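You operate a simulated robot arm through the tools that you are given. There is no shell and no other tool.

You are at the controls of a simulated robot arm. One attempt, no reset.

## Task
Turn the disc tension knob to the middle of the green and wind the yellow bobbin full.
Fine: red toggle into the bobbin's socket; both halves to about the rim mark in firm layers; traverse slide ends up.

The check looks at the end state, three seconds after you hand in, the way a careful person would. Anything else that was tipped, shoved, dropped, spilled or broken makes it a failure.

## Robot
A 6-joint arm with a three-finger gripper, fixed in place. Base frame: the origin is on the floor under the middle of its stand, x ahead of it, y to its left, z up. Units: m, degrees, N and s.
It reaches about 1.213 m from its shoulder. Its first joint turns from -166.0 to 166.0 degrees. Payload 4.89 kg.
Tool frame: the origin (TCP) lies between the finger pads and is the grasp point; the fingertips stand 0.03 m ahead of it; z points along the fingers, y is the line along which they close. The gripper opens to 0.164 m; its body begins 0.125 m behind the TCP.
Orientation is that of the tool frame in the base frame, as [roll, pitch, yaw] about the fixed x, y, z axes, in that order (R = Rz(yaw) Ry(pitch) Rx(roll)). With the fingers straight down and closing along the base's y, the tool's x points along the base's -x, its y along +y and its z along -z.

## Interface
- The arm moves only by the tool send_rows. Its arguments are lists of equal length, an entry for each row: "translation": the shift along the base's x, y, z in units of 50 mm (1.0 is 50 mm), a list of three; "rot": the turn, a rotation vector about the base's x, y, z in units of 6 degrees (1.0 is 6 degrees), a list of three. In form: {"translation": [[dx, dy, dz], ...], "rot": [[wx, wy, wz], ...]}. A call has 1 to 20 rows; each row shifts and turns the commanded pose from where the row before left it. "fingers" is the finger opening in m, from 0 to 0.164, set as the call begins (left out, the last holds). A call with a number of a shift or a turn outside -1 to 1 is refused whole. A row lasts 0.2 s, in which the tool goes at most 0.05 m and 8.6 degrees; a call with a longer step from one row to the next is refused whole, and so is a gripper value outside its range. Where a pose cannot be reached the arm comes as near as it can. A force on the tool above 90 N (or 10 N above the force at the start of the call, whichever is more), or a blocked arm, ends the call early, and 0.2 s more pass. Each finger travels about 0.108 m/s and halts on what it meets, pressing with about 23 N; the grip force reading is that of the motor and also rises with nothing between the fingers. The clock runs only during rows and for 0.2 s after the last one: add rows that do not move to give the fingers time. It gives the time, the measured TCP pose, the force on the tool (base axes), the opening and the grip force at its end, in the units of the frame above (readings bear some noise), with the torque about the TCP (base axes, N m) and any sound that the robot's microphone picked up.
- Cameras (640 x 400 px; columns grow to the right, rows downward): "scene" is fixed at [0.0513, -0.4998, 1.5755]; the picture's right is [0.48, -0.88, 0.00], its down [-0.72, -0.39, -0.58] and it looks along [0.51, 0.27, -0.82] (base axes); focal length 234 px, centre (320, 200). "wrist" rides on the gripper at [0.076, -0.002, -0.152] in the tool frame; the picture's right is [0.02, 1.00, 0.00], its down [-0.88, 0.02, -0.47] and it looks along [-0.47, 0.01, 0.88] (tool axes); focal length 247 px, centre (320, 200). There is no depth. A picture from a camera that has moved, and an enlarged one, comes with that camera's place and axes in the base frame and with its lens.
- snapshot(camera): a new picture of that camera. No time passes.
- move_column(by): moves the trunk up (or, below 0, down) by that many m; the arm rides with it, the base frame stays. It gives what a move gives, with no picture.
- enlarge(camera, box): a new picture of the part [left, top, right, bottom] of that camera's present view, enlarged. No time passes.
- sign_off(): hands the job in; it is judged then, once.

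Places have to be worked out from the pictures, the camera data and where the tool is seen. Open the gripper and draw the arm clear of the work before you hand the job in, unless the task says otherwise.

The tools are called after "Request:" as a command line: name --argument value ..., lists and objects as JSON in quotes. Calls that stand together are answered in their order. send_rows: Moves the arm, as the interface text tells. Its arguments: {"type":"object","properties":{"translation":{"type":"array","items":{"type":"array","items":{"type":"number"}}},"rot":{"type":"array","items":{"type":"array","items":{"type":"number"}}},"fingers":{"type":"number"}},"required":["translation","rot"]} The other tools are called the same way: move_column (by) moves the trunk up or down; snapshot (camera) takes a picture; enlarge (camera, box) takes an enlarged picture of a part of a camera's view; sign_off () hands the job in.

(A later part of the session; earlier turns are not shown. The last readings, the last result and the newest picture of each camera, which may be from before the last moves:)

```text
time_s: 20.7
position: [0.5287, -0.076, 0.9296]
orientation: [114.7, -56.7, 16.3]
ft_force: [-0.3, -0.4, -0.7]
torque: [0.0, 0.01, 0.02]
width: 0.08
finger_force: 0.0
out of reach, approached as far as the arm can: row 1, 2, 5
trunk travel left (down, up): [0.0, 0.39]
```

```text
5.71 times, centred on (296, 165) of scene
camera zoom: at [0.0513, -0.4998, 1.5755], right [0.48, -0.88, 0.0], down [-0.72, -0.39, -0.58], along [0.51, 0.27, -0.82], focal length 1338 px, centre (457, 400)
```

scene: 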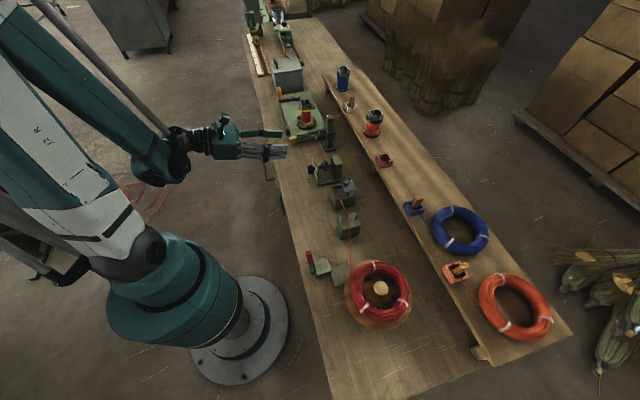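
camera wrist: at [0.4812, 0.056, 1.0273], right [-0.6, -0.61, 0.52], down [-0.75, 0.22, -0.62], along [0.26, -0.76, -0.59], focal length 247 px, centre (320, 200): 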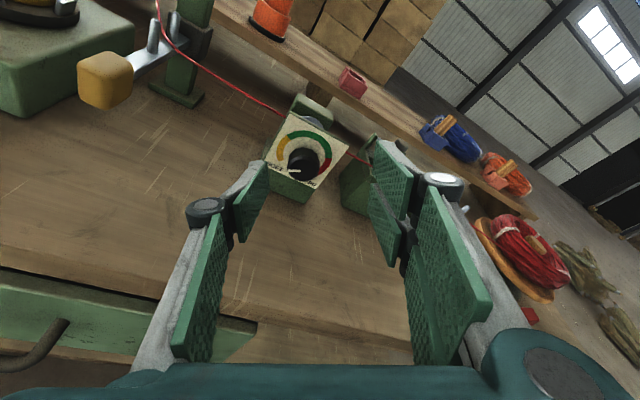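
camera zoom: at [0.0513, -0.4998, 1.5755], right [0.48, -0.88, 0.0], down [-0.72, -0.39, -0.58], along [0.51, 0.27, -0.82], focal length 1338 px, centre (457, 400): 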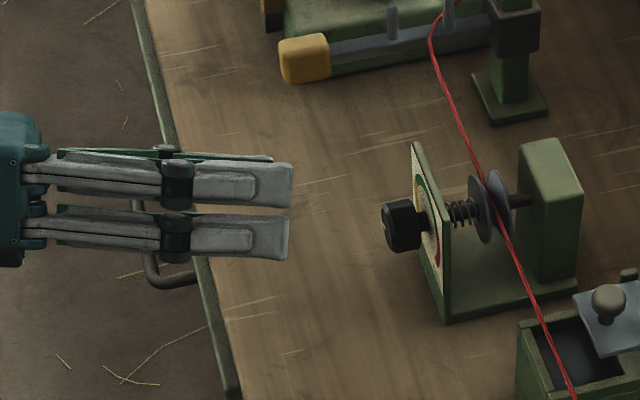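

The arm can only get lower as it goes further forward, which fits a folding limit. Fingertips are still clear, so I go forward level to about 1.5 cm short of the knob face and re-check.

Request:
send_rows --translation '[[0.214, -0.28, -0.03], [0.214, -0.28, -0.03], [0.214, -0.28, -0.03]]' --rot '[[0, 0, 0], [0, 0, 0], [0, 0, 0]]'

Request:
enlarge --camera "scene" --box '[240, 130, 352, 200]'

Request:
snapshot --camera "wrist"

```text
time_s: 21.5
position: [0.5621, -0.1181, 0.9256]
orientation: [114.8, -56.9, 16.2]
ft_force: [-0.2, 0.6, 0.8]
torque: [0.03, 0.0, 0.07]
width: 0.0801
finger_force: 0.1
trunk travel left (down, up): [0.0, 0.39]
```

```text
5.71 times, centred on (296, 165) of scene
camera zoom: at [0.0513, -0.4998, 1.5755], right [0.48, -0.88, 0.0], down [-0.72, -0.39, -0.58], along [0.51, 0.27, -0.82], focal length 1338 px, centre (457, 400)
```

zoom: 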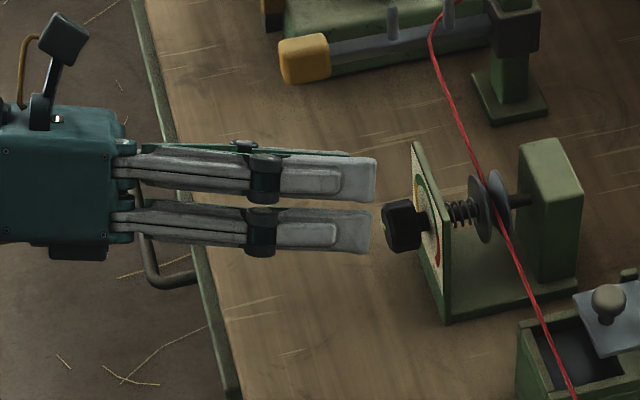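

```text
taken
camera wrist: at [0.5134, 0.014, 1.0237], right [-0.6, -0.61, 0.52], down [-0.75, 0.22, -0.62], along [0.26, -0.76, -0.59], focal length 247 px, centre (320, 200)
```

wrist: 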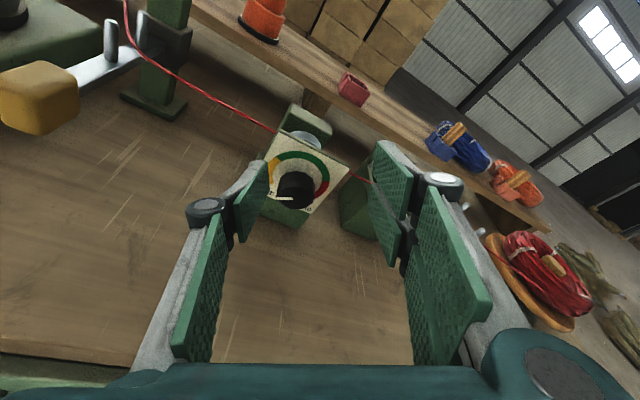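

Fingertips are just short of the knob face and about 5 cm too high. I open slightly wider, drop 3 cm, then slide in the last 3.4 cm while settling to z≈0.879.

Request:
send_rows --translation '[[0, 0, -0.2], [0, 0, -0.2], [0, 0, -0.2], [0.16, -0.16, -0.107], [0.16, -0.16, -0.107], [0.16, -0.16, -0.107]]' --rot '[[0, 0, 0], [0, 0, 0], [0, 0, 0], [0, 0, 0], [0, 0, 0], [0, 0, 0]]' --fingers 0.1

Request:
enlarge --camera "scene" --box '[240, 130, 352, 200]'

Request:
snapshot --camera "wrist"

```text
time_s: 22.9
position: [0.5872, -0.14, 0.9206]
orientation: [114.9, -56.7, 16.0]
ft_force: [-0.5, -0.9, -0.1]
torque: [0.01, 0.02, 0.0]
width: 0.1001
finger_force: 0.0
out of reach, approached as far as the arm can: row 1, 2, 3, 4, 5, 6
trunk travel left (down, up): [0.0, 0.39]
```

```text
5.71 times, centred on (296, 165) of scene
camera zoom: at [0.0513, -0.4998, 1.5755], right [0.48, -0.88, 0.0], down [-0.72, -0.39, -0.58], along [0.51, 0.27, -0.82], focal length 1338 px, centre (457, 400)
```

zoom: 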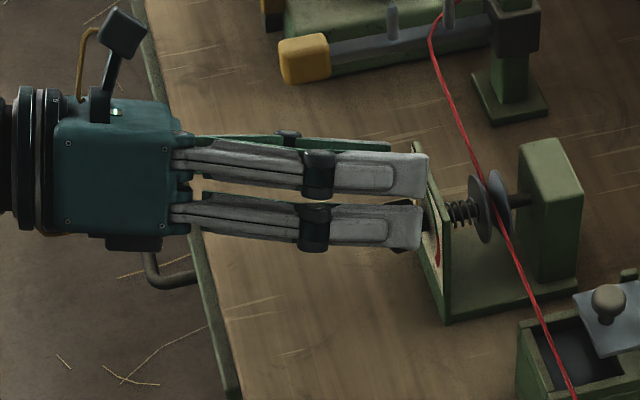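

```text
taken
camera wrist: at [0.5401, -0.0092, 1.0182], right [-0.6, -0.61, 0.52], down [-0.75, 0.22, -0.62], along [0.26, -0.76, -0.59], focal length 247 px, centre (320, 200)
```

wrist: 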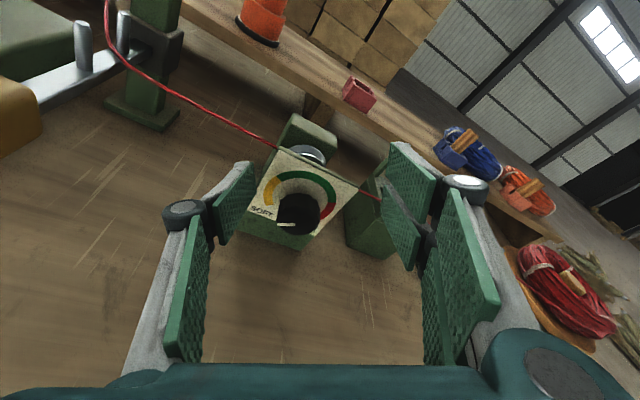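

z is stuck near 0.92 regardless of how far forward I am, so it's more likely a wrist-bend limit than folding. I back off a few cm, undo the roll, tilt the tool a further 15° downward and test descending there.

Request:
send_rows --translation '[[-0.25, 0.25, 0], [-0.25, 0.25, 0], [-0.25, 0.25, 0], [0, 0, 0], [0, 0, 0], [0, 0, 0], [0, 0, 0], [0, 0, 0], [0, 0, -0.25], [0, 0, -0.25], [0, 0, -0.2]]' --rot '[[0, 0, 0], [0.707, -0.707, 0], [0.707, -0.707, 0], [0.707, -0.707, 0], [0.707, -0.707, 0], [0.707, -0.707, 0], [0.884, 0.884, 0], [0.884, 0.884, 0], [0, 0, 0], [0, 0, 0], [0, 0, 0]]'

Request:
snapshot --camera "scene"

Request:
snapshot --camera "wrist"

```text
time_s: 25.3
position: [0.5504, -0.1031, 0.8879]
orientation: [-179.8, -59.9, -45.3]
ft_force: [-0.4, -1.0, 0.3]
torque: [0.02, -0.03, 0.15]
width: 0.1
finger_force: 0.1
out of reach, approached as far as the arm can: row 3
trunk travel left (down, up): [0.0, 0.39]
```

```text
taken
```

scene: 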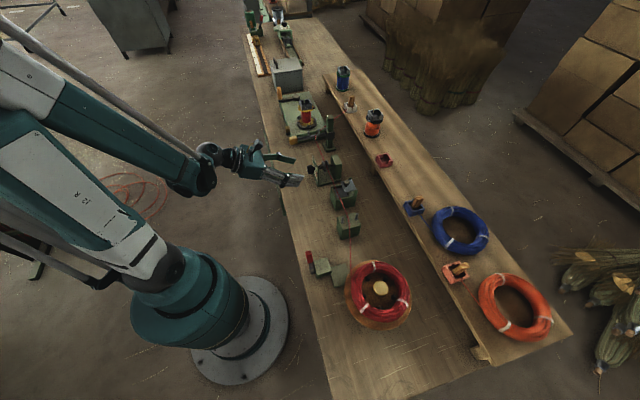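

```text
taken
camera wrist: at [0.4864, -0.0355, 1.0305], right [-0.7, -0.71, 0.02], down [-0.61, 0.59, -0.52], along [0.36, -0.38, -0.85], focal length 247 px, centre (320, 200)
```

wrist: 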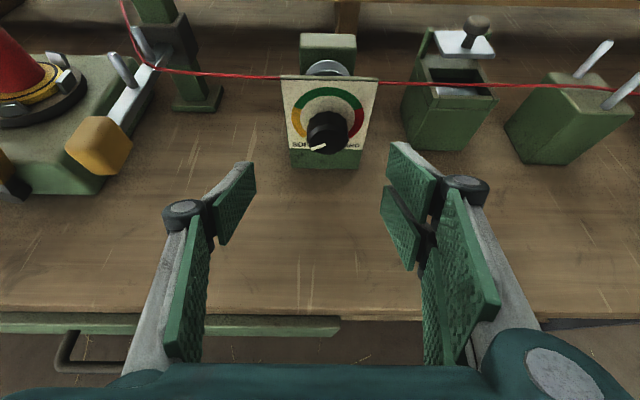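

With 30° tilt the arm reaches z=0.888 freely, so the limit was wrist bend. I roll -20° about the knob axis and slide forward so the fingertips straddle the knob, then look.

Request:
send_rows --translation '[[0, 0, 0], [0, 0, 0], [0, 0, 0], [0.23, -0.23, -0.01], [0.23, -0.23, -0.01], [0.23, -0.23, -0.01]]' --rot '[[-0.786, 0.786, 0], [-0.786, 0.786, 0], [-0.786, 0.786, 0], [0, 0, 0], [0, 0, 0], [0, 0, 0]]'

Request:
enlarge --camera "scene" --box '[256, 140, 352, 200]'

Request:
snapshot --camera "wrist"

```text
time_s: 26.7
position: [0.5845, -0.1369, 0.8866]
orientation: [144.3, -54.5, -14.7]
ft_force: [-0.1, -0.1, -0.3]
torque: [0.03, 0.01, 0.04]
width: 0.1
finger_force: 0.0
trunk travel left (down, up): [0.0, 0.39]
```

```text
6.67 times, centred on (304, 170) of scene
camera zoom: at [0.0513, -0.4998, 1.5755], right [0.48, -0.88, 0.0], down [-0.72, -0.39, -0.58], along [0.51, 0.27, -0.82], focal length 1562 px, centre (427, 400)
```

zoom: 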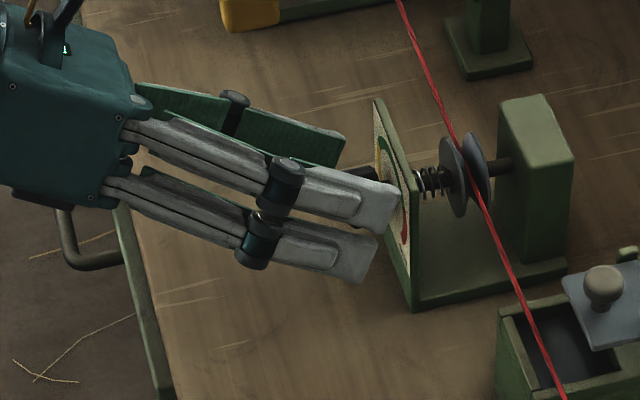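

```text
taken
camera wrist: at [0.5553, -0.0354, 1.0197], right [-0.65, -0.67, 0.36], down [-0.74, 0.46, -0.49], along [0.16, -0.58, -0.8], focal length 247 px, centre (320, 200)
```

wrist: 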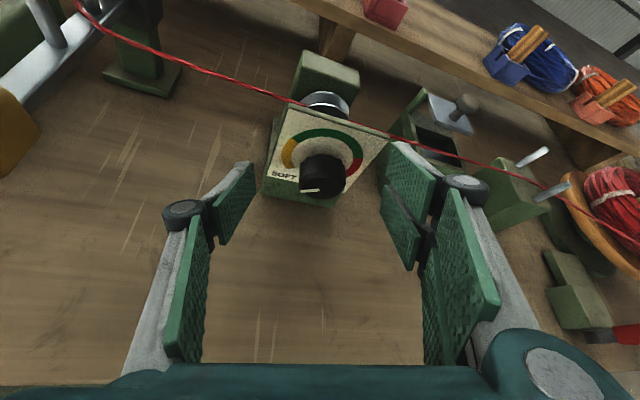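

The knob is centred between the fingertips in the wrist view. I close on it.

Request:
send_rows --translation '[[0, 0, 0], [0, 0, 0], [0, 0, 0], [0, 0, 0]]' --rot '[[0, 0, 0], [0, 0, 0], [0, 0, 0], [0, 0, 0]]' --fingers 0.0

Request:
enlarge --camera "wrist" --box '[224, 100, 416, 220]'

Request:
enlarge --camera "scene" --box '[256, 140, 352, 200]'

```text
time_s: 27.7
position: [0.5841, -0.1398, 0.8874]
orientation: [144.3, -54.4, -14.8]
ft_force: [-8.9, -26.0, 11.6]
torque: [-0.63, -0.11, -0.57]
width: 0.035
finger_force: 45.0
trunk travel left (down, up): [0.0, 0.39]
```

```text
3.33 times, centred on (320, 160) of wrist
camera zoom: at [0.5545, -0.0366, 1.02], right [-0.65, -0.67, 0.36], down [-0.74, 0.47, -0.49], along [0.16, -0.58, -0.8], focal length 823 px, centre (320, 333)
```

zoom: 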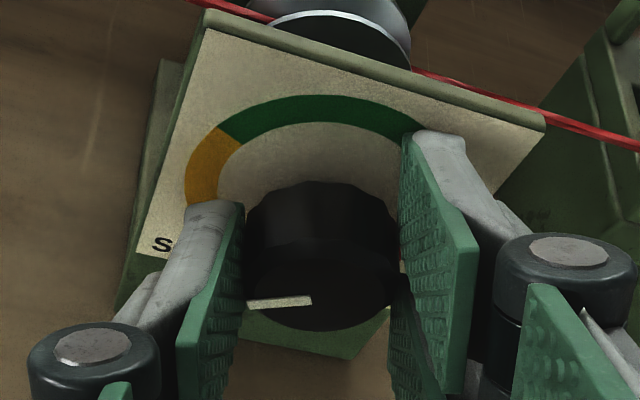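

```text
6.67 times, centred on (304, 170) of scene
camera zoom: at [0.0513, -0.4998, 1.5755], right [0.48, -0.88, 0.0], down [-0.72, -0.39, -0.58], along [0.51, 0.27, -0.82], focal length 1562 px, centre (427, 400)
```

zoom: 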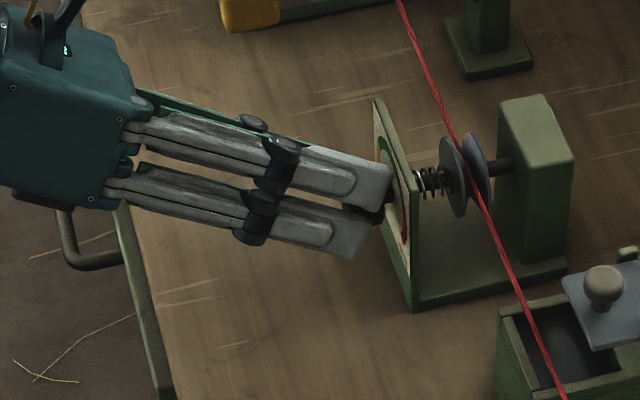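

Gripped the knob (width 0.035) but there's ~27 N side load toward the two-finger side, so the knob centre is ~2 mm that way. I shift the tool 2 mm along that direction and read the force again.

Request:
send_rows --translation '[[-0.03, -0.03, 0.014]]' --rot '[[0, 0, 0]]'

```text
time_s: 28.1
position: [0.5838, -0.1395, 0.8872]
orientation: [144.2, -54.3, -14.8]
ft_force: [-1.5, -11.6, 3.0]
torque: [-0.11, 0.1, -0.36]
width: 0.0352
finger_force: 45.1
trunk travel left (down, up): [0.0, 0.39]
```

Side load fell to ~10 N. Now I rotate +40° about the knob axis with the small arc shift of the TCP.

Request:
send_rows --translation '[[-0.022, -0.022, 0.006], [-0.022, -0.022, 0.005], [-0.022, -0.022, 0.003], [-0.02, -0.02, -0.003], [-0.02, -0.02, -0.005], [-0.02, -0.02, -0.006]]' --rot '[[0.786, -0.786, 0], [0.786, -0.786, 0], [0.786, -0.786, 0], [0.786, -0.786, 0], [0.786, -0.786, 0], [0.786, -0.786, 0]]'

Request:
enlarge --camera "wrist" --box '[224, 100, 416, 220]'

Request:
enlarge --camera "scene" --box '[256, 140, 352, 200]'

```text
time_s: 29.5
position: [0.5777, -0.1461, 0.8871]
orientation: [-143.8, -54.1, -75.8]
ft_force: [-14.2, 9.6, -20.7]
torque: [0.33, 0.57, 0.08]
width: 0.0351
finger_force: 45.5
trunk travel left (down, up): [0.0, 0.39]
```

```text
3.33 times, centred on (320, 160) of wrist
camera zoom: at [0.4784, -0.1128, 1.0214], right [-0.66, -0.67, -0.33], down [-0.49, 0.72, -0.5], along [0.57, -0.17, -0.8], focal length 823 px, centre (320, 333)
```

zoom: 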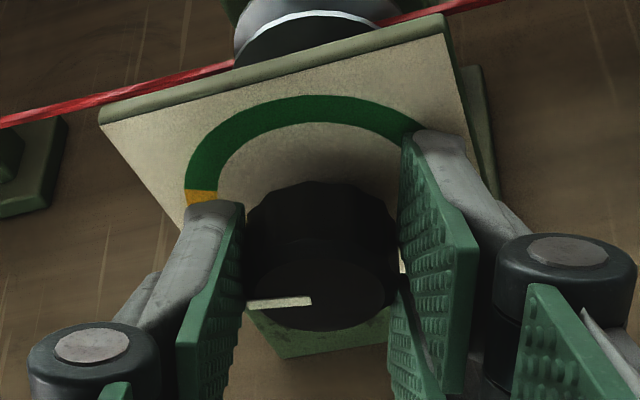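

```text
6.67 times, centred on (304, 170) of scene
camera zoom: at [0.0513, -0.4998, 1.5755], right [0.48, -0.88, 0.0], down [-0.72, -0.39, -0.58], along [0.51, 0.27, -0.82], focal length 1562 px, centre (427, 400)
```

zoom: 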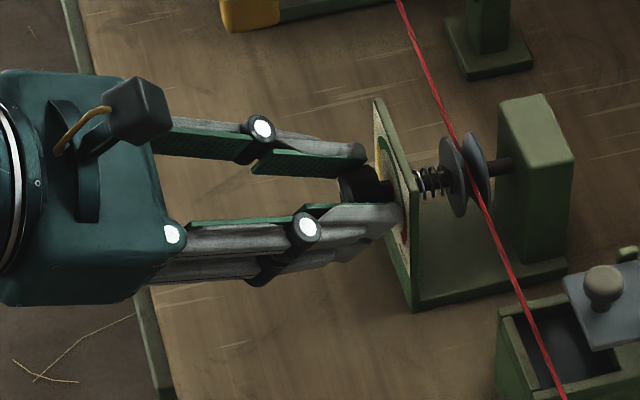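

The knob turned with the gripper by 40°. I open, roll back -40° around the knob, and prepare to regrip.

Request:
send_rows --translation '[[0, 0, 0], [0, 0, 0], [-0.02, 0.02, 0.02], [0.022, 0.022, 0.006], [0.022, 0.022, 0.005], [0.022, 0.022, 0.003], [0.02, 0.02, -0.003], [0.02, 0.02, -0.005], [0.02, 0.02, -0.006]]' --rot '[[0, 0, 0], [0, 0, 0], [0, 0, 0], [-0.786, 0.786, 0], [-0.786, 0.786, 0], [-0.786, 0.786, 0], [-0.786, 0.786, 0], [-0.786, 0.786, 0], [-0.786, 0.786, 0]]' --fingers 0.085

Request:
enlarge --camera "wrist" --box '[224, 100, 416, 220]'

```text
time_s: 31.5
position: [0.5841, -0.1386, 0.8878]
orientation: [144.1, -54.3, -14.6]
ft_force: [-0.5, -0.4, -0.2]
torque: [0.06, -0.01, 0.11]
width: 0.0848
finger_force: 0.0
trunk travel left (down, up): [0.0, 0.39]
```

```text
3.33 times, centred on (320, 160) of wrist
camera zoom: at [0.5532, -0.0358, 1.022], right [-0.65, -0.67, 0.36], down [-0.74, 0.46, -0.49], along [0.16, -0.58, -0.8], focal length 823 px, centre (320, 333)
```

zoom: 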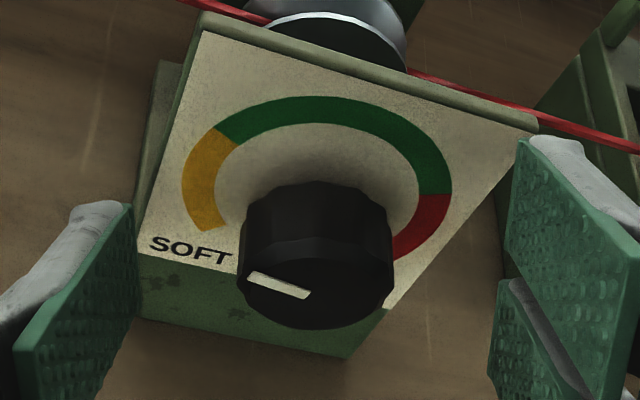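

The pointer has moved from about -120° to about -83°. I close and turn another 40°.

Request:
send_rows --translation '[[0, 0, 0], [0, 0, 0], [0, 0, 0], [0, 0, 0], [-0.022, -0.022, 0.006], [-0.022, -0.022, 0.005], [-0.022, -0.022, 0.003], [-0.02, -0.02, -0.003], [-0.02, -0.02, -0.005], [-0.02, -0.02, -0.006]]' --rot '[[0, 0, 0], [0, 0, 0], [0, 0, 0], [0, 0, 0], [0.786, -0.786, 0], [0.786, -0.786, 0], [0.786, -0.786, 0], [0.786, -0.786, 0], [0.786, -0.786, 0], [0.786, -0.786, 0]]' --fingers 0.0

Request:
enlarge --camera "wrist" --box '[224, 100, 416, 220]'

```text
time_s: 33.7
position: [0.5753, -0.1446, 0.8891]
orientation: [-143.9, -54.1, -75.7]
ft_force: [-4.0, -4.6, 6.5]
torque: [-0.68, -0.6, -0.18]
width: 0.035
finger_force: 45.2
trunk travel left (down, up): [0.0, 0.39]
```

```text
3.33 times, centred on (320, 160) of wrist
camera zoom: at [0.477, -0.1122, 1.0229], right [-0.66, -0.67, -0.33], down [-0.49, 0.72, -0.5], along [0.57, -0.17, -0.8], focal length 823 px, centre (320, 333)
```

zoom: 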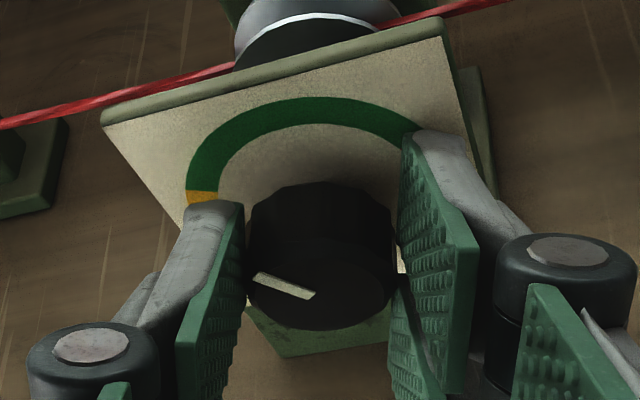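

Good, forces small. I repeat: open, roll back, and look at the pointer.

Request:
send_rows --translation '[[0, 0, 0], [0, 0, 0], [0, 0, 0], [0.022, 0.022, 0.006], [0.022, 0.022, 0.005], [0.022, 0.022, 0.003], [0.02, 0.02, -0.003], [0.02, 0.02, -0.005], [0.02, 0.02, -0.006]]' --rot '[[0, 0, 0], [0, 0, 0], [0, 0, 0], [-0.786, 0.786, 0], [-0.786, 0.786, 0], [-0.786, 0.786, 0], [-0.786, 0.786, 0], [-0.786, 0.786, 0], [-0.786, 0.786, 0]]' --fingers 0.085

Request:
enlarge --camera "wrist" --box '[224, 100, 416, 220]'

```text
time_s: 35.7
position: [0.5815, -0.1376, 0.8887]
orientation: [144.1, -54.4, -14.6]
ft_force: [-1.3, -0.5, 0.1]
torque: [0.06, -0.03, 0.14]
width: 0.0849
finger_force: 0.0
trunk travel left (down, up): [0.0, 0.39]
```

```text
3.33 times, centred on (320, 160) of wrist
camera zoom: at [0.5529, -0.0359, 1.0217], right [-0.65, -0.67, 0.36], down [-0.74, 0.46, -0.49], along [0.16, -0.58, -0.8], focal length 823 px, centre (320, 333)
```

zoom: 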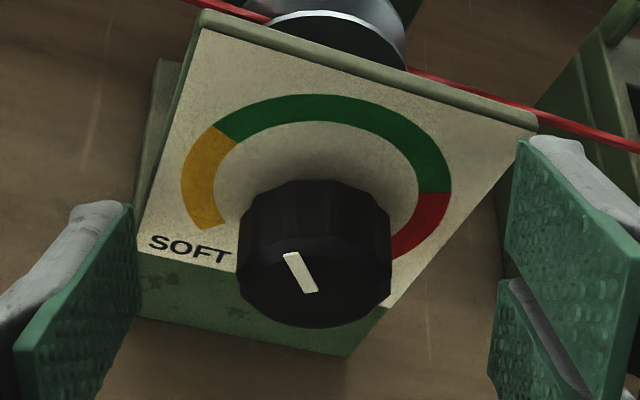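

Pointer is at about -39°, so one more +40° turn should bring it to the top.

Request:
send_rows --translation '[[0, 0, 0], [0, 0, 0], [0, 0, 0], [0, 0, 0], [-0.022, -0.022, 0.006], [-0.022, -0.022, 0.005], [-0.022, -0.022, 0.003], [-0.02, -0.02, -0.003], [-0.02, -0.02, -0.005], [-0.02, -0.02, -0.006]]' --rot '[[0, 0, 0], [0, 0, 0], [0, 0, 0], [0, 0, 0], [0.786, -0.786, 0], [0.786, -0.786, 0], [0.786, -0.786, 0], [0.786, -0.786, 0], [0.786, -0.786, 0], [0.786, -0.786, 0]]' --fingers 0.0

Request:
send_rows --translation '[[0, 0, 0], [0, 0, 0], [0, 0, 0], [-0.3, 0.3, 0.05], [-0.3, 0.3, 0.05], [-0.3, 0.3, 0.05], [0, 0, 0], [0, 0, 0], [0, 0, 0]]' --rot '[[0, 0, 0], [0, 0, 0], [0, 0, 0], [0, 0, 0], [0, 0, 0], [0, 0, 0], [-0.786, 0.786, 0], [-0.786, 0.786, 0], [-0.786, 0.786, 0]]' --fingers 0.085

Request:
snapshot --camera "wrist"

Request:
enlarge --camera "wrist" --box '[256, 80, 384, 160]'

```text
time_s: 37.9
position: [0.5757, -0.1455, 0.8882]
orientation: [-143.8, -54.2, -75.8]
ft_force: [-9.9, 1.1, -10.7]
torque: [-0.2, 0.05, -0.07]
width: 0.0356
finger_force: 44.4
trunk travel left (down, up): [0.0, 0.39]
```

```text
time_s: 39.9
position: [0.531, -0.1006, 0.8964]
orientation: [180.0, -59.8, -45.1]
ft_force: [-0.4, -0.4, 0.2]
torque: [0.01, -0.04, 0.07]
width: 0.085
finger_force: 0.1
trunk travel left (down, up): [0.0, 0.39]
```

```text
taken
camera wrist: at [0.467, -0.0323, 1.0384], right [-0.7, -0.71, 0.02], down [-0.61, 0.59, -0.52], along [0.36, -0.38, -0.85], focal length 247 px, centre (320, 200)
```

wrist: 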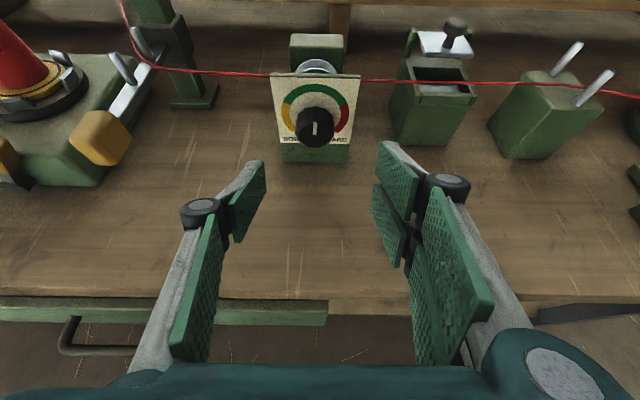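

```text
5.00 times, centred on (320, 120) of wrist
camera zoom: at [0.467, -0.0323, 1.0384], right [-0.7, -0.71, 0.02], down [-0.61, 0.59, -0.52], along [0.36, -0.38, -0.85], focal length 1235 px, centre (320, 600)
```

zoom: 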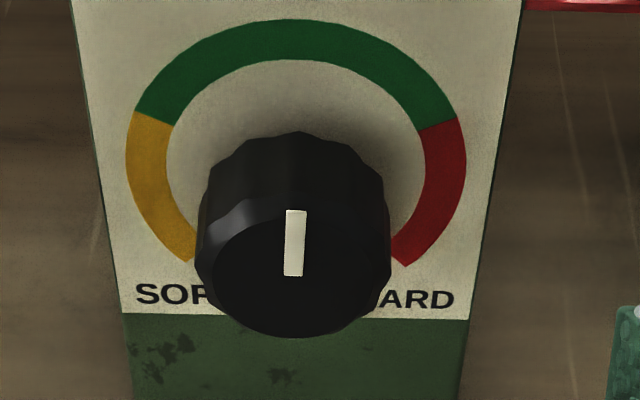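

The pointer now stands at the middle of the green arc. Next is the toggle: I rise away from the knob, bring the tool to straight down and begin yawing back so the camera is on the robot's side.

Request:
send_rows --translation '[[-0.1, 0.1, 0.4], [0.04, 0.2, 0.5], [0.04, 0.2, 0.5], [0.04, 0.2, 0.5], [0.04, 0.2, 0.5], [0.04, 0.2, 0.5], [0.04, 0.2, 0.5], [0.04, 0.2, 0.5], [0.04, 0.2, 0.5], [0.04, 0.2, 0.5], [0, 0, 0], [0, 0, 0], [0, 0, 0], [0, 0, 0], [0, 0, 0], [0, 0, 0], [0, 0, 0], [0, 0, 0], [0, 0, 0], [0, 0, 0]]' --rot '[[0.707, 0.707, 0], [0.707, 0.707, 0], [0.707, 0.707, 0], [0.707, 0.707, 0], [0.707, 0.707, 0], [0.707, 0.707, 0], [0.707, 0.707, 0], [0.707, 0.707, 0], [0.707, 0.707, 0], [0.707, 0.707, 0], [0, 0, -1], [0, 0, -1], [0, 0, -1], [0, 0, -1], [0, 0, -1], [0, 0, -1], [0, 0, -1], [0, 0, -1], [0, 0, -1], [0, 0, -1]]' --fingers 0.085

Request:
move_column --by 0.1

```text
time_s: 44.1
position: [0.546, -0.0052, 1.1407]
orientation: [180.0, 0.1, -105.2]
ft_force: [-0.1, -0.5, -0.4]
torque: [-0.01, 0.02, 0.01]
width: 0.0851
finger_force: 0.0
trunk travel left (down, up): [0.0, 0.39]
```

```text
time_s: 45.5
position: [0.5443, -0.0044, 1.2415]
orientation: [-180.0, 0.3, -105.1]
ft_force: [-0.3, 0.0, -0.5]
torque: [0.02, 0.0, 0.01]
width: 0.085
finger_force: 0.1
trunk travel left (down, up): [-0.1, 0.29]
```

Now I continue the yaw (-120°) while travelling at height toward the toggle's area.

Request:
send_rows --translation '[[0.35, -0.034, 0], [0.35, -0.034, 0], [0.35, -0.034, 0], [0.35, -0.034, 0], [0.35, -0.034, 0], [0.35, -0.034, 0], [0.35, -0.034, 0], [0.35, -0.034, 0], [0.35, -0.034, 0], [0.35, -0.034, 0], [0.35, -0.034, 0], [0.35, -0.034, 0], [0.35, -0.034, 0], [0.35, -0.034, 0], [0.35, -0.034, 0], [0.35, -0.034, 0], [0.35, -0.034, 0], [0.35, -0.034, 0], [0.35, -0.034, 0], [0.35, -0.034, 0]]' --rot '[[0, 0, -1], [0, 0, -1], [0, 0, -1], [0, 0, -1], [0, 0, -1], [0, 0, -1], [0, 0, -1], [0, 0, -1], [0, 0, -1], [0, 0, -1], [0, 0, -1], [0, 0, -1], [0, 0, -1], [0, 0, -1], [0, 0, -1], [0, 0, -1], [0, 0, -1], [0, 0, -1], [0, 0, -1], [0, 0, -1]]'

Request:
snapshot --camera "wrist"

Request:
snapshot --camera "scene"

```text
time_s: 49.7
position: [0.8935, -0.0374, 1.2418]
orientation: [-180.0, 0.1, 134.9]
ft_force: [-1.5, 0.4, 0.7]
torque: [-0.03, -0.11, 0.0]
width: 0.0849
finger_force: 0.0
trunk travel left (down, up): [-0.1, 0.29]
```

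```text
taken
camera wrist: at [0.8393, 0.0158, 1.3932], right [0.69, 0.72, 0.0], down [0.63, -0.61, 0.48], along [0.34, -0.33, -0.88], focal length 247 px, centre (320, 200)
```

wrist: 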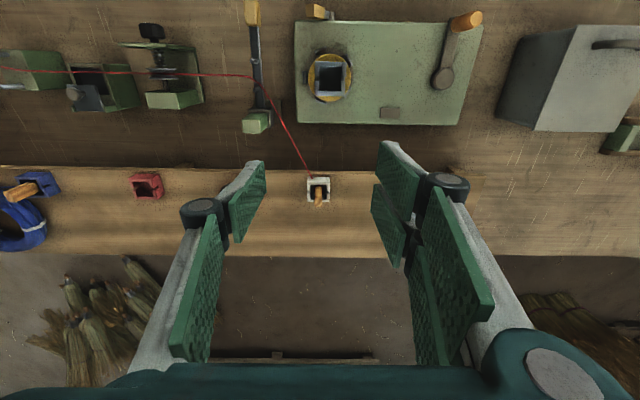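

```text
taken
```

scene: 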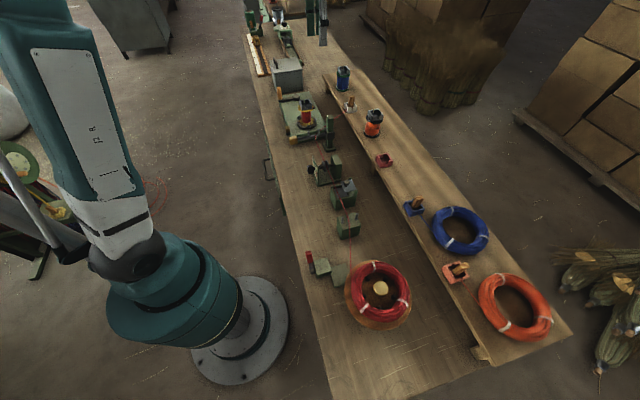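

A clean view of toggle and machine from above. I zoom into the toggle box and the bobbin/machine.

Request:
enlarge --camera "wrist" --box '[288, 170, 352, 210]'

Request:
enlarge --camera "wrist" --box '[230, 0, 390, 100]'

Request:
enlarge --camera "wrist" --box '[340, 0, 500, 100]'

Request:
enlarge --camera "scene" --box '[285, 85, 365, 135]'

```text
10.00 times, centred on (320, 190) of wrist
camera zoom: at [0.8393, 0.0158, 1.3932], right [0.69, 0.72, 0.0], down [0.63, -0.61, 0.48], along [0.34, -0.33, -0.88], focal length 2470 px, centre (320, 300)
```

zoom: 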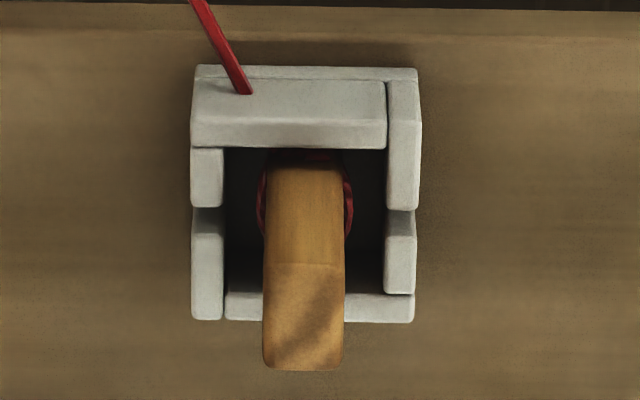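

```text
4.00 times, centred on (310, 50) of wrist
camera zoom: at [0.8393, 0.0158, 1.3932], right [0.69, 0.72, 0.0], down [0.63, -0.61, 0.48], along [0.34, -0.33, -0.88], focal length 988 px, centre (360, 800)
```

zoom: 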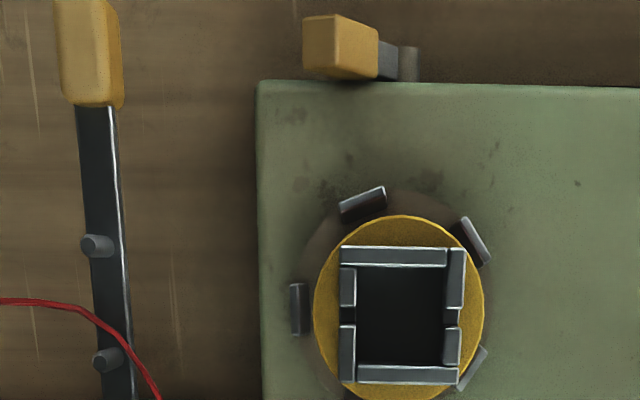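

```text
4.00 times, centred on (420, 50) of wrist
camera zoom: at [0.8393, 0.0158, 1.3932], right [0.69, 0.72, 0.0], down [0.63, -0.61, 0.48], along [0.34, -0.33, -0.88], focal length 988 px, centre (-80, 800)
```

zoom: 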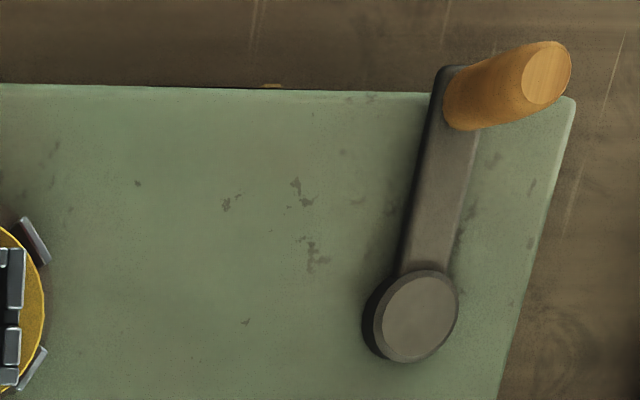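

```text
8.00 times, centred on (325, 110) of scene
camera zoom: at [0.0513, -0.4998, 1.5755], right [0.48, -0.88, 0.0], down [-0.72, -0.39, -0.58], along [0.51, 0.27, -0.82], focal length 1874 px, centre (280, 920)
```

zoom: 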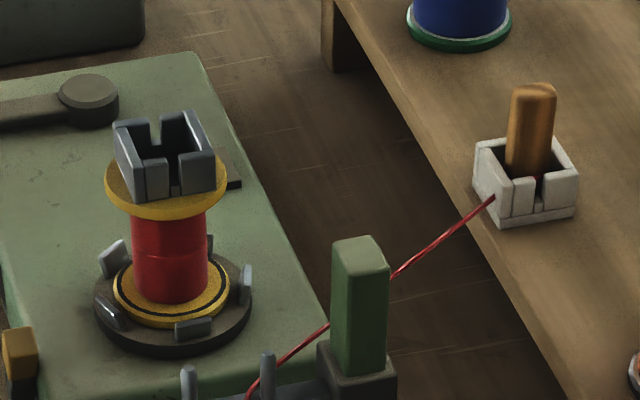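

Toggle top is at about (1.005, -0.149, 0.977) with the box rim at z≈0.92; toggle is ~16 mm wide. I move above it and descend to fingertips just over its top.

Request:
send_rows --translation '[[0.372, -0.372, 0], [0.372, -0.372, 0], [0.372, -0.372, 0], [0.372, -0.372, 0], [0.372, -0.372, 0], [0.372, -0.372, 0], [0, 0, -0.55], [0, 0, -0.55], [0, 0, -0.55], [0, 0, -0.55], [0, 0, -0.55], [0, 0, -0.55], [0, 0, -0.55], [0, 0, -0.45]]' --rot '[[0, 0, 0], [0, 0, 0], [0, 0, 0], [0, 0, 0], [0, 0, 0], [0, 0, 0], [0, 0, 0], [0, 0, 0], [0, 0, 0], [0, 0, 0], [0, 0, 0], [0, 0, 0], [0, 0, 0], [0, 0, 0]]' --fingers 0.085

Request:
snapshot --camera "wrist"

Request:
enlarge --camera "scene" --box '[285, 60, 413, 140]'

```text
time_s: 52.7
position: [1.0051, -0.1506, 1.0269]
orientation: [180.0, 0.2, 135.0]
ft_force: [-0.5, 0.6, 0.7]
torque: [-0.01, -0.05, -0.01]
width: 0.0851
finger_force: 0.0
trunk travel left (down, up): [-0.1, 0.29]
```

```text
taken
camera wrist: at [0.9511, -0.0961, 1.1788], right [0.69, 0.72, 0.0], down [0.63, -0.61, 0.48], along [0.34, -0.33, -0.88], focal length 247 px, centre (320, 200)
```

wrist: 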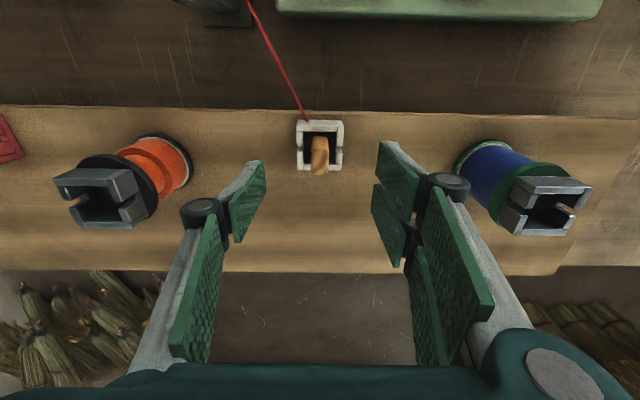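

```text
5.00 times, centred on (349, 100) of scene
camera zoom: at [0.0513, -0.4998, 1.5755], right [0.48, -0.88, 0.0], down [-0.72, -0.39, -0.58], along [0.51, 0.27, -0.82], focal length 1171 px, centre (175, 700)
```

zoom: 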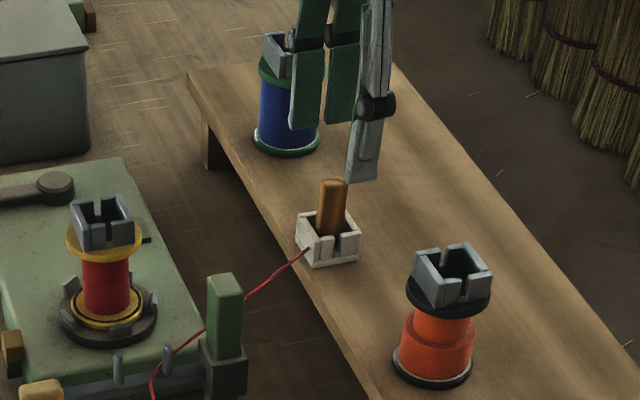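

Toggle and box appear right on the tool axis. I zoom to confirm the alignment before descending.

Request:
enlarge --camera "wrist" --box '[272, 110, 368, 190]'

```text
5.00 times, centred on (320, 150) of wrist
camera zoom: at [0.9511, -0.0961, 1.1788], right [0.69, 0.72, 0.0], down [0.63, -0.61, 0.48], along [0.34, -0.33, -0.88], focal length 1235 px, centre (320, 450)
```

zoom: 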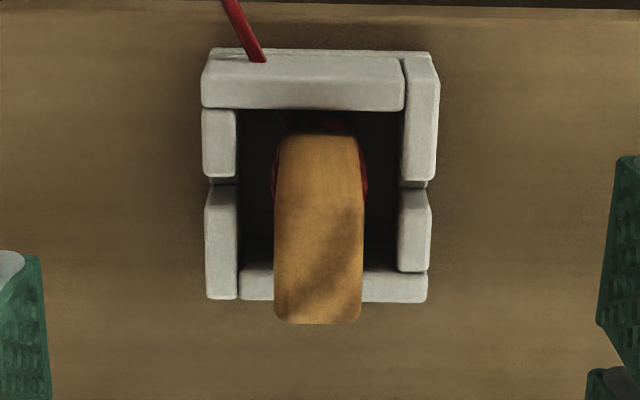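

Aligned within a couple of mm. I descend 69 mm (fingertips just above the box rim) and close on the toggle.

Request:
send_rows --translation '[[0, 0, -0.46], [0, 0, -0.46], [0, 0, -0.46], [0, 0, 0]]' --rot '[[0, 0, 0], [0, 0, 0], [0, 0, 0], [0, 0, 0]]'

Request:
snapshot --camera "wrist"

Request:
enlarge --camera "scene" --box '[285, 60, 413, 140]'

```text
time_s: 53.7
position: [1.0064, -0.1508, 0.9592]
orientation: [-180.0, 0.3, 134.9]
ft_force: [-0.5, 1.2, -0.7]
torque: [-0.01, -0.04, 0.01]
width: 0.0851
finger_force: 0.1
trunk travel left (down, up): [-0.1, 0.29]
```

```text
taken
camera wrist: at [0.9513, -0.0966, 1.1096], right [0.69, 0.72, 0.0], down [0.63, -0.61, 0.48], along [0.34, -0.33, -0.88], focal length 247 px, centre (320, 200)
```

wrist: 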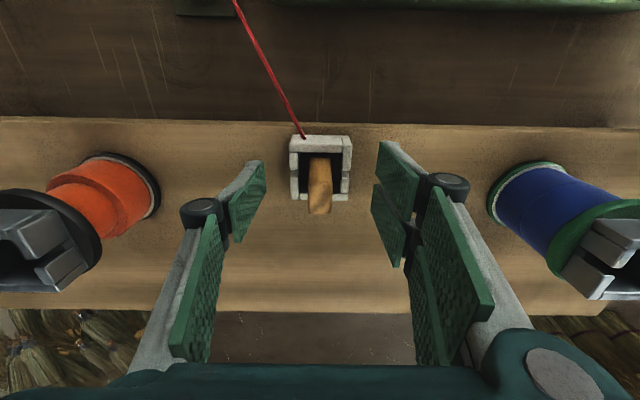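

```text
5.00 times, centred on (349, 100) of scene
camera zoom: at [0.0513, -0.4998, 1.5755], right [0.48, -0.88, 0.0], down [-0.72, -0.39, -0.58], along [0.51, 0.27, -0.82], focal length 1171 px, centre (175, 700)
```

zoom: 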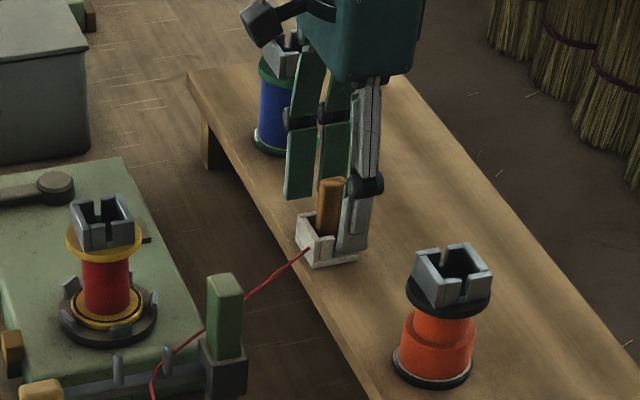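

Fingers straddle the toggle above the rim; closing now.

Request:
send_rows --translation '[[0, 0, 0], [0, 0, 0], [0, 0, 0], [0, 0, 0]]' --rot '[[0, 0, 0], [0, 0, 0], [0, 0, 0], [0, 0, 0]]' --fingers 0.0

Request:
snapshot --camera "wrist"

```text
time_s: 54.7
position: [1.0068, -0.1492, 0.9577]
orientation: [179.9, 0.2, 134.9]
ft_force: [0.5, 0.1, -0.1]
torque: [0.02, 0.0, 0.01]
width: 0.015
finger_force: 24.0
trunk travel left (down, up): [-0.1, 0.29]
```

```text
taken
camera wrist: at [0.9513, -0.0966, 1.1098], right [0.69, 0.72, 0.0], down [0.63, -0.61, 0.48], along [0.34, -0.33, -0.88], focal length 247 px, centre (320, 200)
```

wrist: 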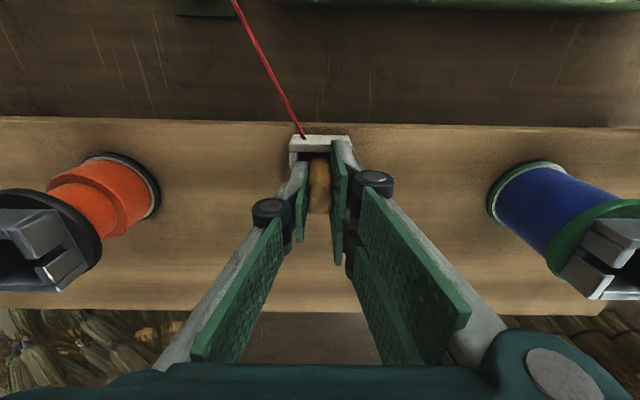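

The toggle is held (15 mm). I lift it straight up 14 cm and check that it came along with its cord.

Request:
send_rows --translation '[[0, 0, 0.3], [0, 0, 0.5], [0, 0, 0.5], [0, 0, 0.5], [0, 0, 0.5], [0, 0, 0.55], [0, 0, 0]]' --rot '[[0, 0, 0], [0, 0, 0], [0, 0, 0], [0, 0, 0], [0, 0, 0], [0, 0, 0], [0, 0, 0]]'

Request:
snapshot --camera "wrist"

Request:
enlarge --camera "scene" --box '[269, 50, 413, 140]'

```text
time_s: 56.3
position: [1.0059, -0.151, 1.1001]
orientation: [-180.0, 0.2, 134.9]
ft_force: [-0.4, -0.7, -0.5]
torque: [0.01, 0.01, -0.03]
width: 0.0149
finger_force: 23.0
trunk travel left (down, up): [-0.1, 0.29]
```

```text
taken
camera wrist: at [0.9513, -0.0961, 1.2524], right [0.69, 0.72, 0.0], down [0.63, -0.61, 0.48], along [0.34, -0.33, -0.88], focal length 247 px, centre (320, 200)
```

wrist: 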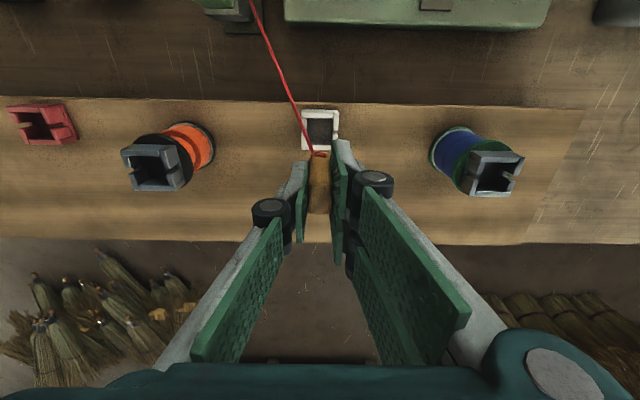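

```text
4.44 times, centred on (341, 95) of scene
camera zoom: at [0.0513, -0.4998, 1.5755], right [0.48, -0.88, 0.0], down [-0.72, -0.39, -0.58], along [0.51, 0.27, -0.82], focal length 1041 px, centre (227, 667)
```

zoom: 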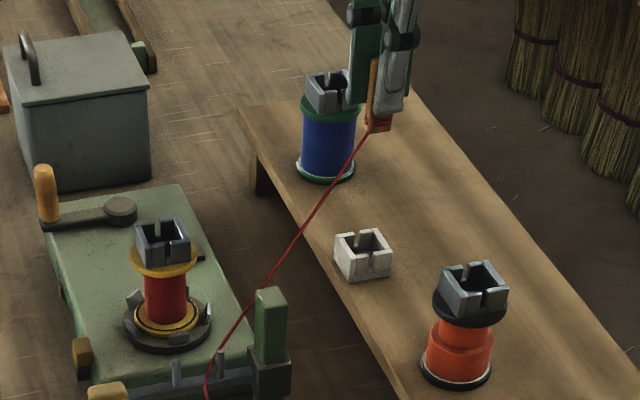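

Toggle is out with the cord attached, box undisturbed. I carry it level to above the bobbin's socket.

Request:
send_rows --translation '[[-0.362, 0.4125, 0], [-0.362, 0.4125, 0], [-0.362, 0.4125, 0], [-0.362, 0.4125, 0], [-0.362, 0.4125, 0], [-0.362, 0.4125, 0], [-0.362, 0.4125, 0], [-0.362, 0.4125, 0], [0, 0, 0]]' --rot '[[0, 0, 0], [0, 0, 0], [0, 0, 0], [0, 0, 0], [0, 0, 0], [0, 0, 0], [0, 0, 0], [0, 0, 0], [0, 0, 0]]'

Request:
snapshot --camera "wrist"

Request:
enlarge --camera "scene" --box '[253, 50, 381, 130]'

```text
time_s: 58.3
position: [0.861, 0.0152, 1.1008]
orientation: [179.9, 0.3, 134.9]
ft_force: [0.1, 0.0, -0.5]
torque: [0.05, -0.02, -0.02]
width: 0.015
finger_force: 22.8
trunk travel left (down, up): [-0.1, 0.29]
```

```text
taken
camera wrist: at [0.8062, 0.0686, 1.2526], right [0.69, 0.72, 0.0], down [0.63, -0.61, 0.48], along [0.34, -0.33, -0.88], focal length 247 px, centre (320, 200)
```

wrist: 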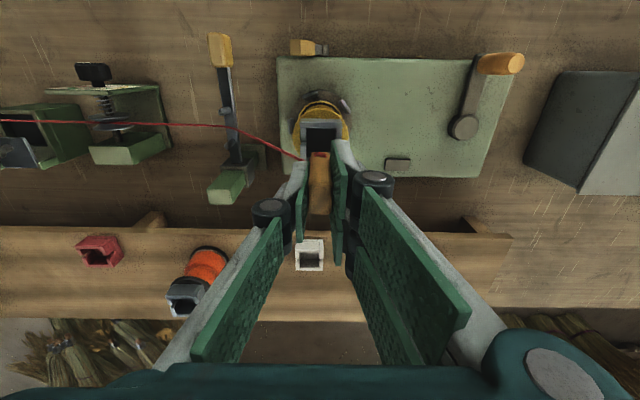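

```text
5.00 times, centred on (317, 90) of scene
camera zoom: at [0.0513, -0.4998, 1.5755], right [0.48, -0.88, 0.0], down [-0.72, -0.39, -0.58], along [0.51, 0.27, -0.82], focal length 1171 px, centre (335, 750)
```

zoom: 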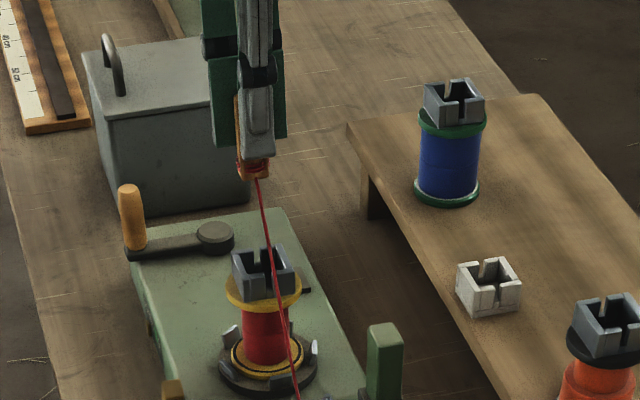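

I zoom to measure the socket's centre against the tool axis (which should project near column 320, row ~143 at the rim).

Request:
enlarge --camera "wrist" --box '[272, 90, 368, 150]'

Request:
enlarge --camera "scene" --box '[285, 70, 333, 130]'

```text
6.67 times, centred on (320, 120) of wrist
camera zoom: at [0.8062, 0.0686, 1.2526], right [0.69, 0.72, 0.0], down [0.63, -0.61, 0.48], along [0.34, -0.33, -0.88], focal length 1646 px, centre (320, 733)
```

zoom: 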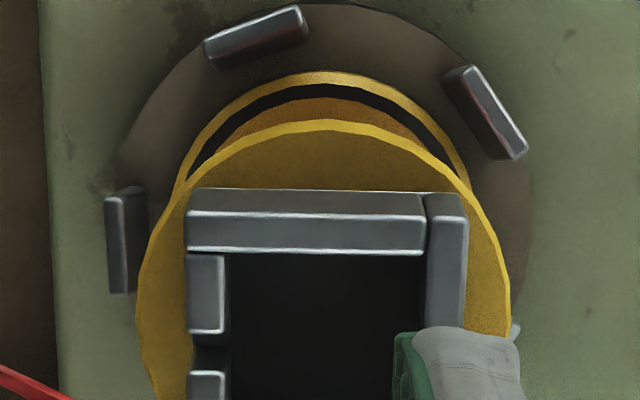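

```text
6.67 times, centred on (309, 100) of scene
camera zoom: at [0.0513, -0.4998, 1.5755], right [0.48, -0.88, 0.0], down [-0.72, -0.39, -0.58], along [0.51, 0.27, -0.82], focal length 1562 px, centre (393, 867)
```

zoom: 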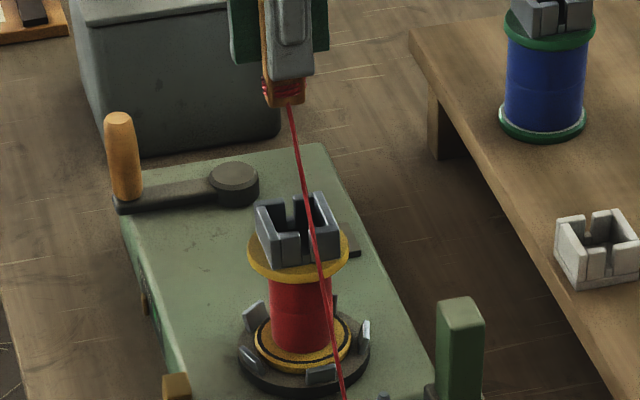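

Alignment is good to ~2 mm; I nudge 2 mm across the bench and descend until the toggle's lower end is about at the rim, then check.

Request:
send_rows --translation '[[0.03, -0.03, -0.4], [0, 0, -0.4], [0, 0, -0.3], [0, 0, 0]]' --rot '[[0, 0, 0], [0, 0, 0], [0, 0, 0], [0, 0, 0]]'

Request:
enlarge --camera "wrist" --box '[256, 100, 384, 180]'

Request:
enlarge --camera "scene" --box '[273, 80, 337, 120]'

```text
time_s: 59.3
position: [0.8631, 0.0123, 1.0443]
orientation: [180.0, 0.2, 134.9]
ft_force: [-0.5, -0.4, -0.2]
torque: [0.0, 0.02, -0.02]
width: 0.0149
finger_force: 23.3
trunk travel left (down, up): [-0.1, 0.29]
```

```text
5.00 times, centred on (320, 140) of wrist
camera zoom: at [0.8083, 0.0669, 1.1971], right [0.69, 0.72, 0.0], down [0.63, -0.61, 0.48], along [0.34, -0.33, -0.88], focal length 1235 px, centre (320, 500)
```

zoom: 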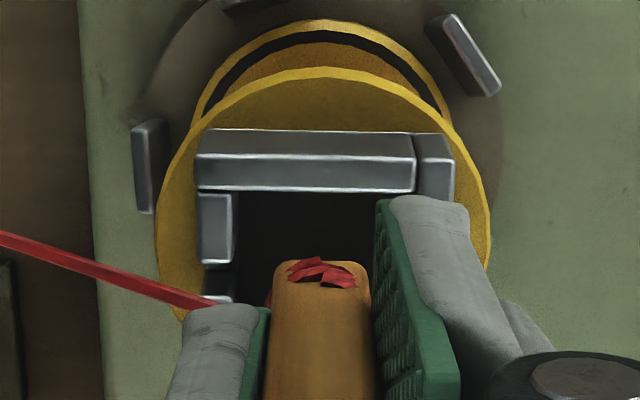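

```text
10.00 times, centred on (305, 100) of scene
camera zoom: at [0.0513, -0.4998, 1.5755], right [0.48, -0.88, 0.0], down [-0.72, -0.39, -0.58], along [0.51, 0.27, -0.82], focal length 2342 px, centre (470, 1200)
```

zoom: 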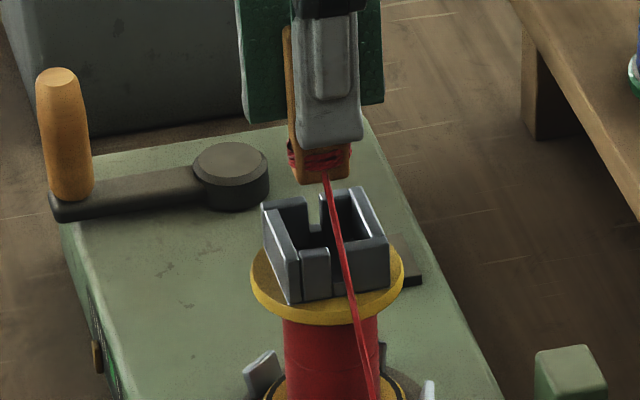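

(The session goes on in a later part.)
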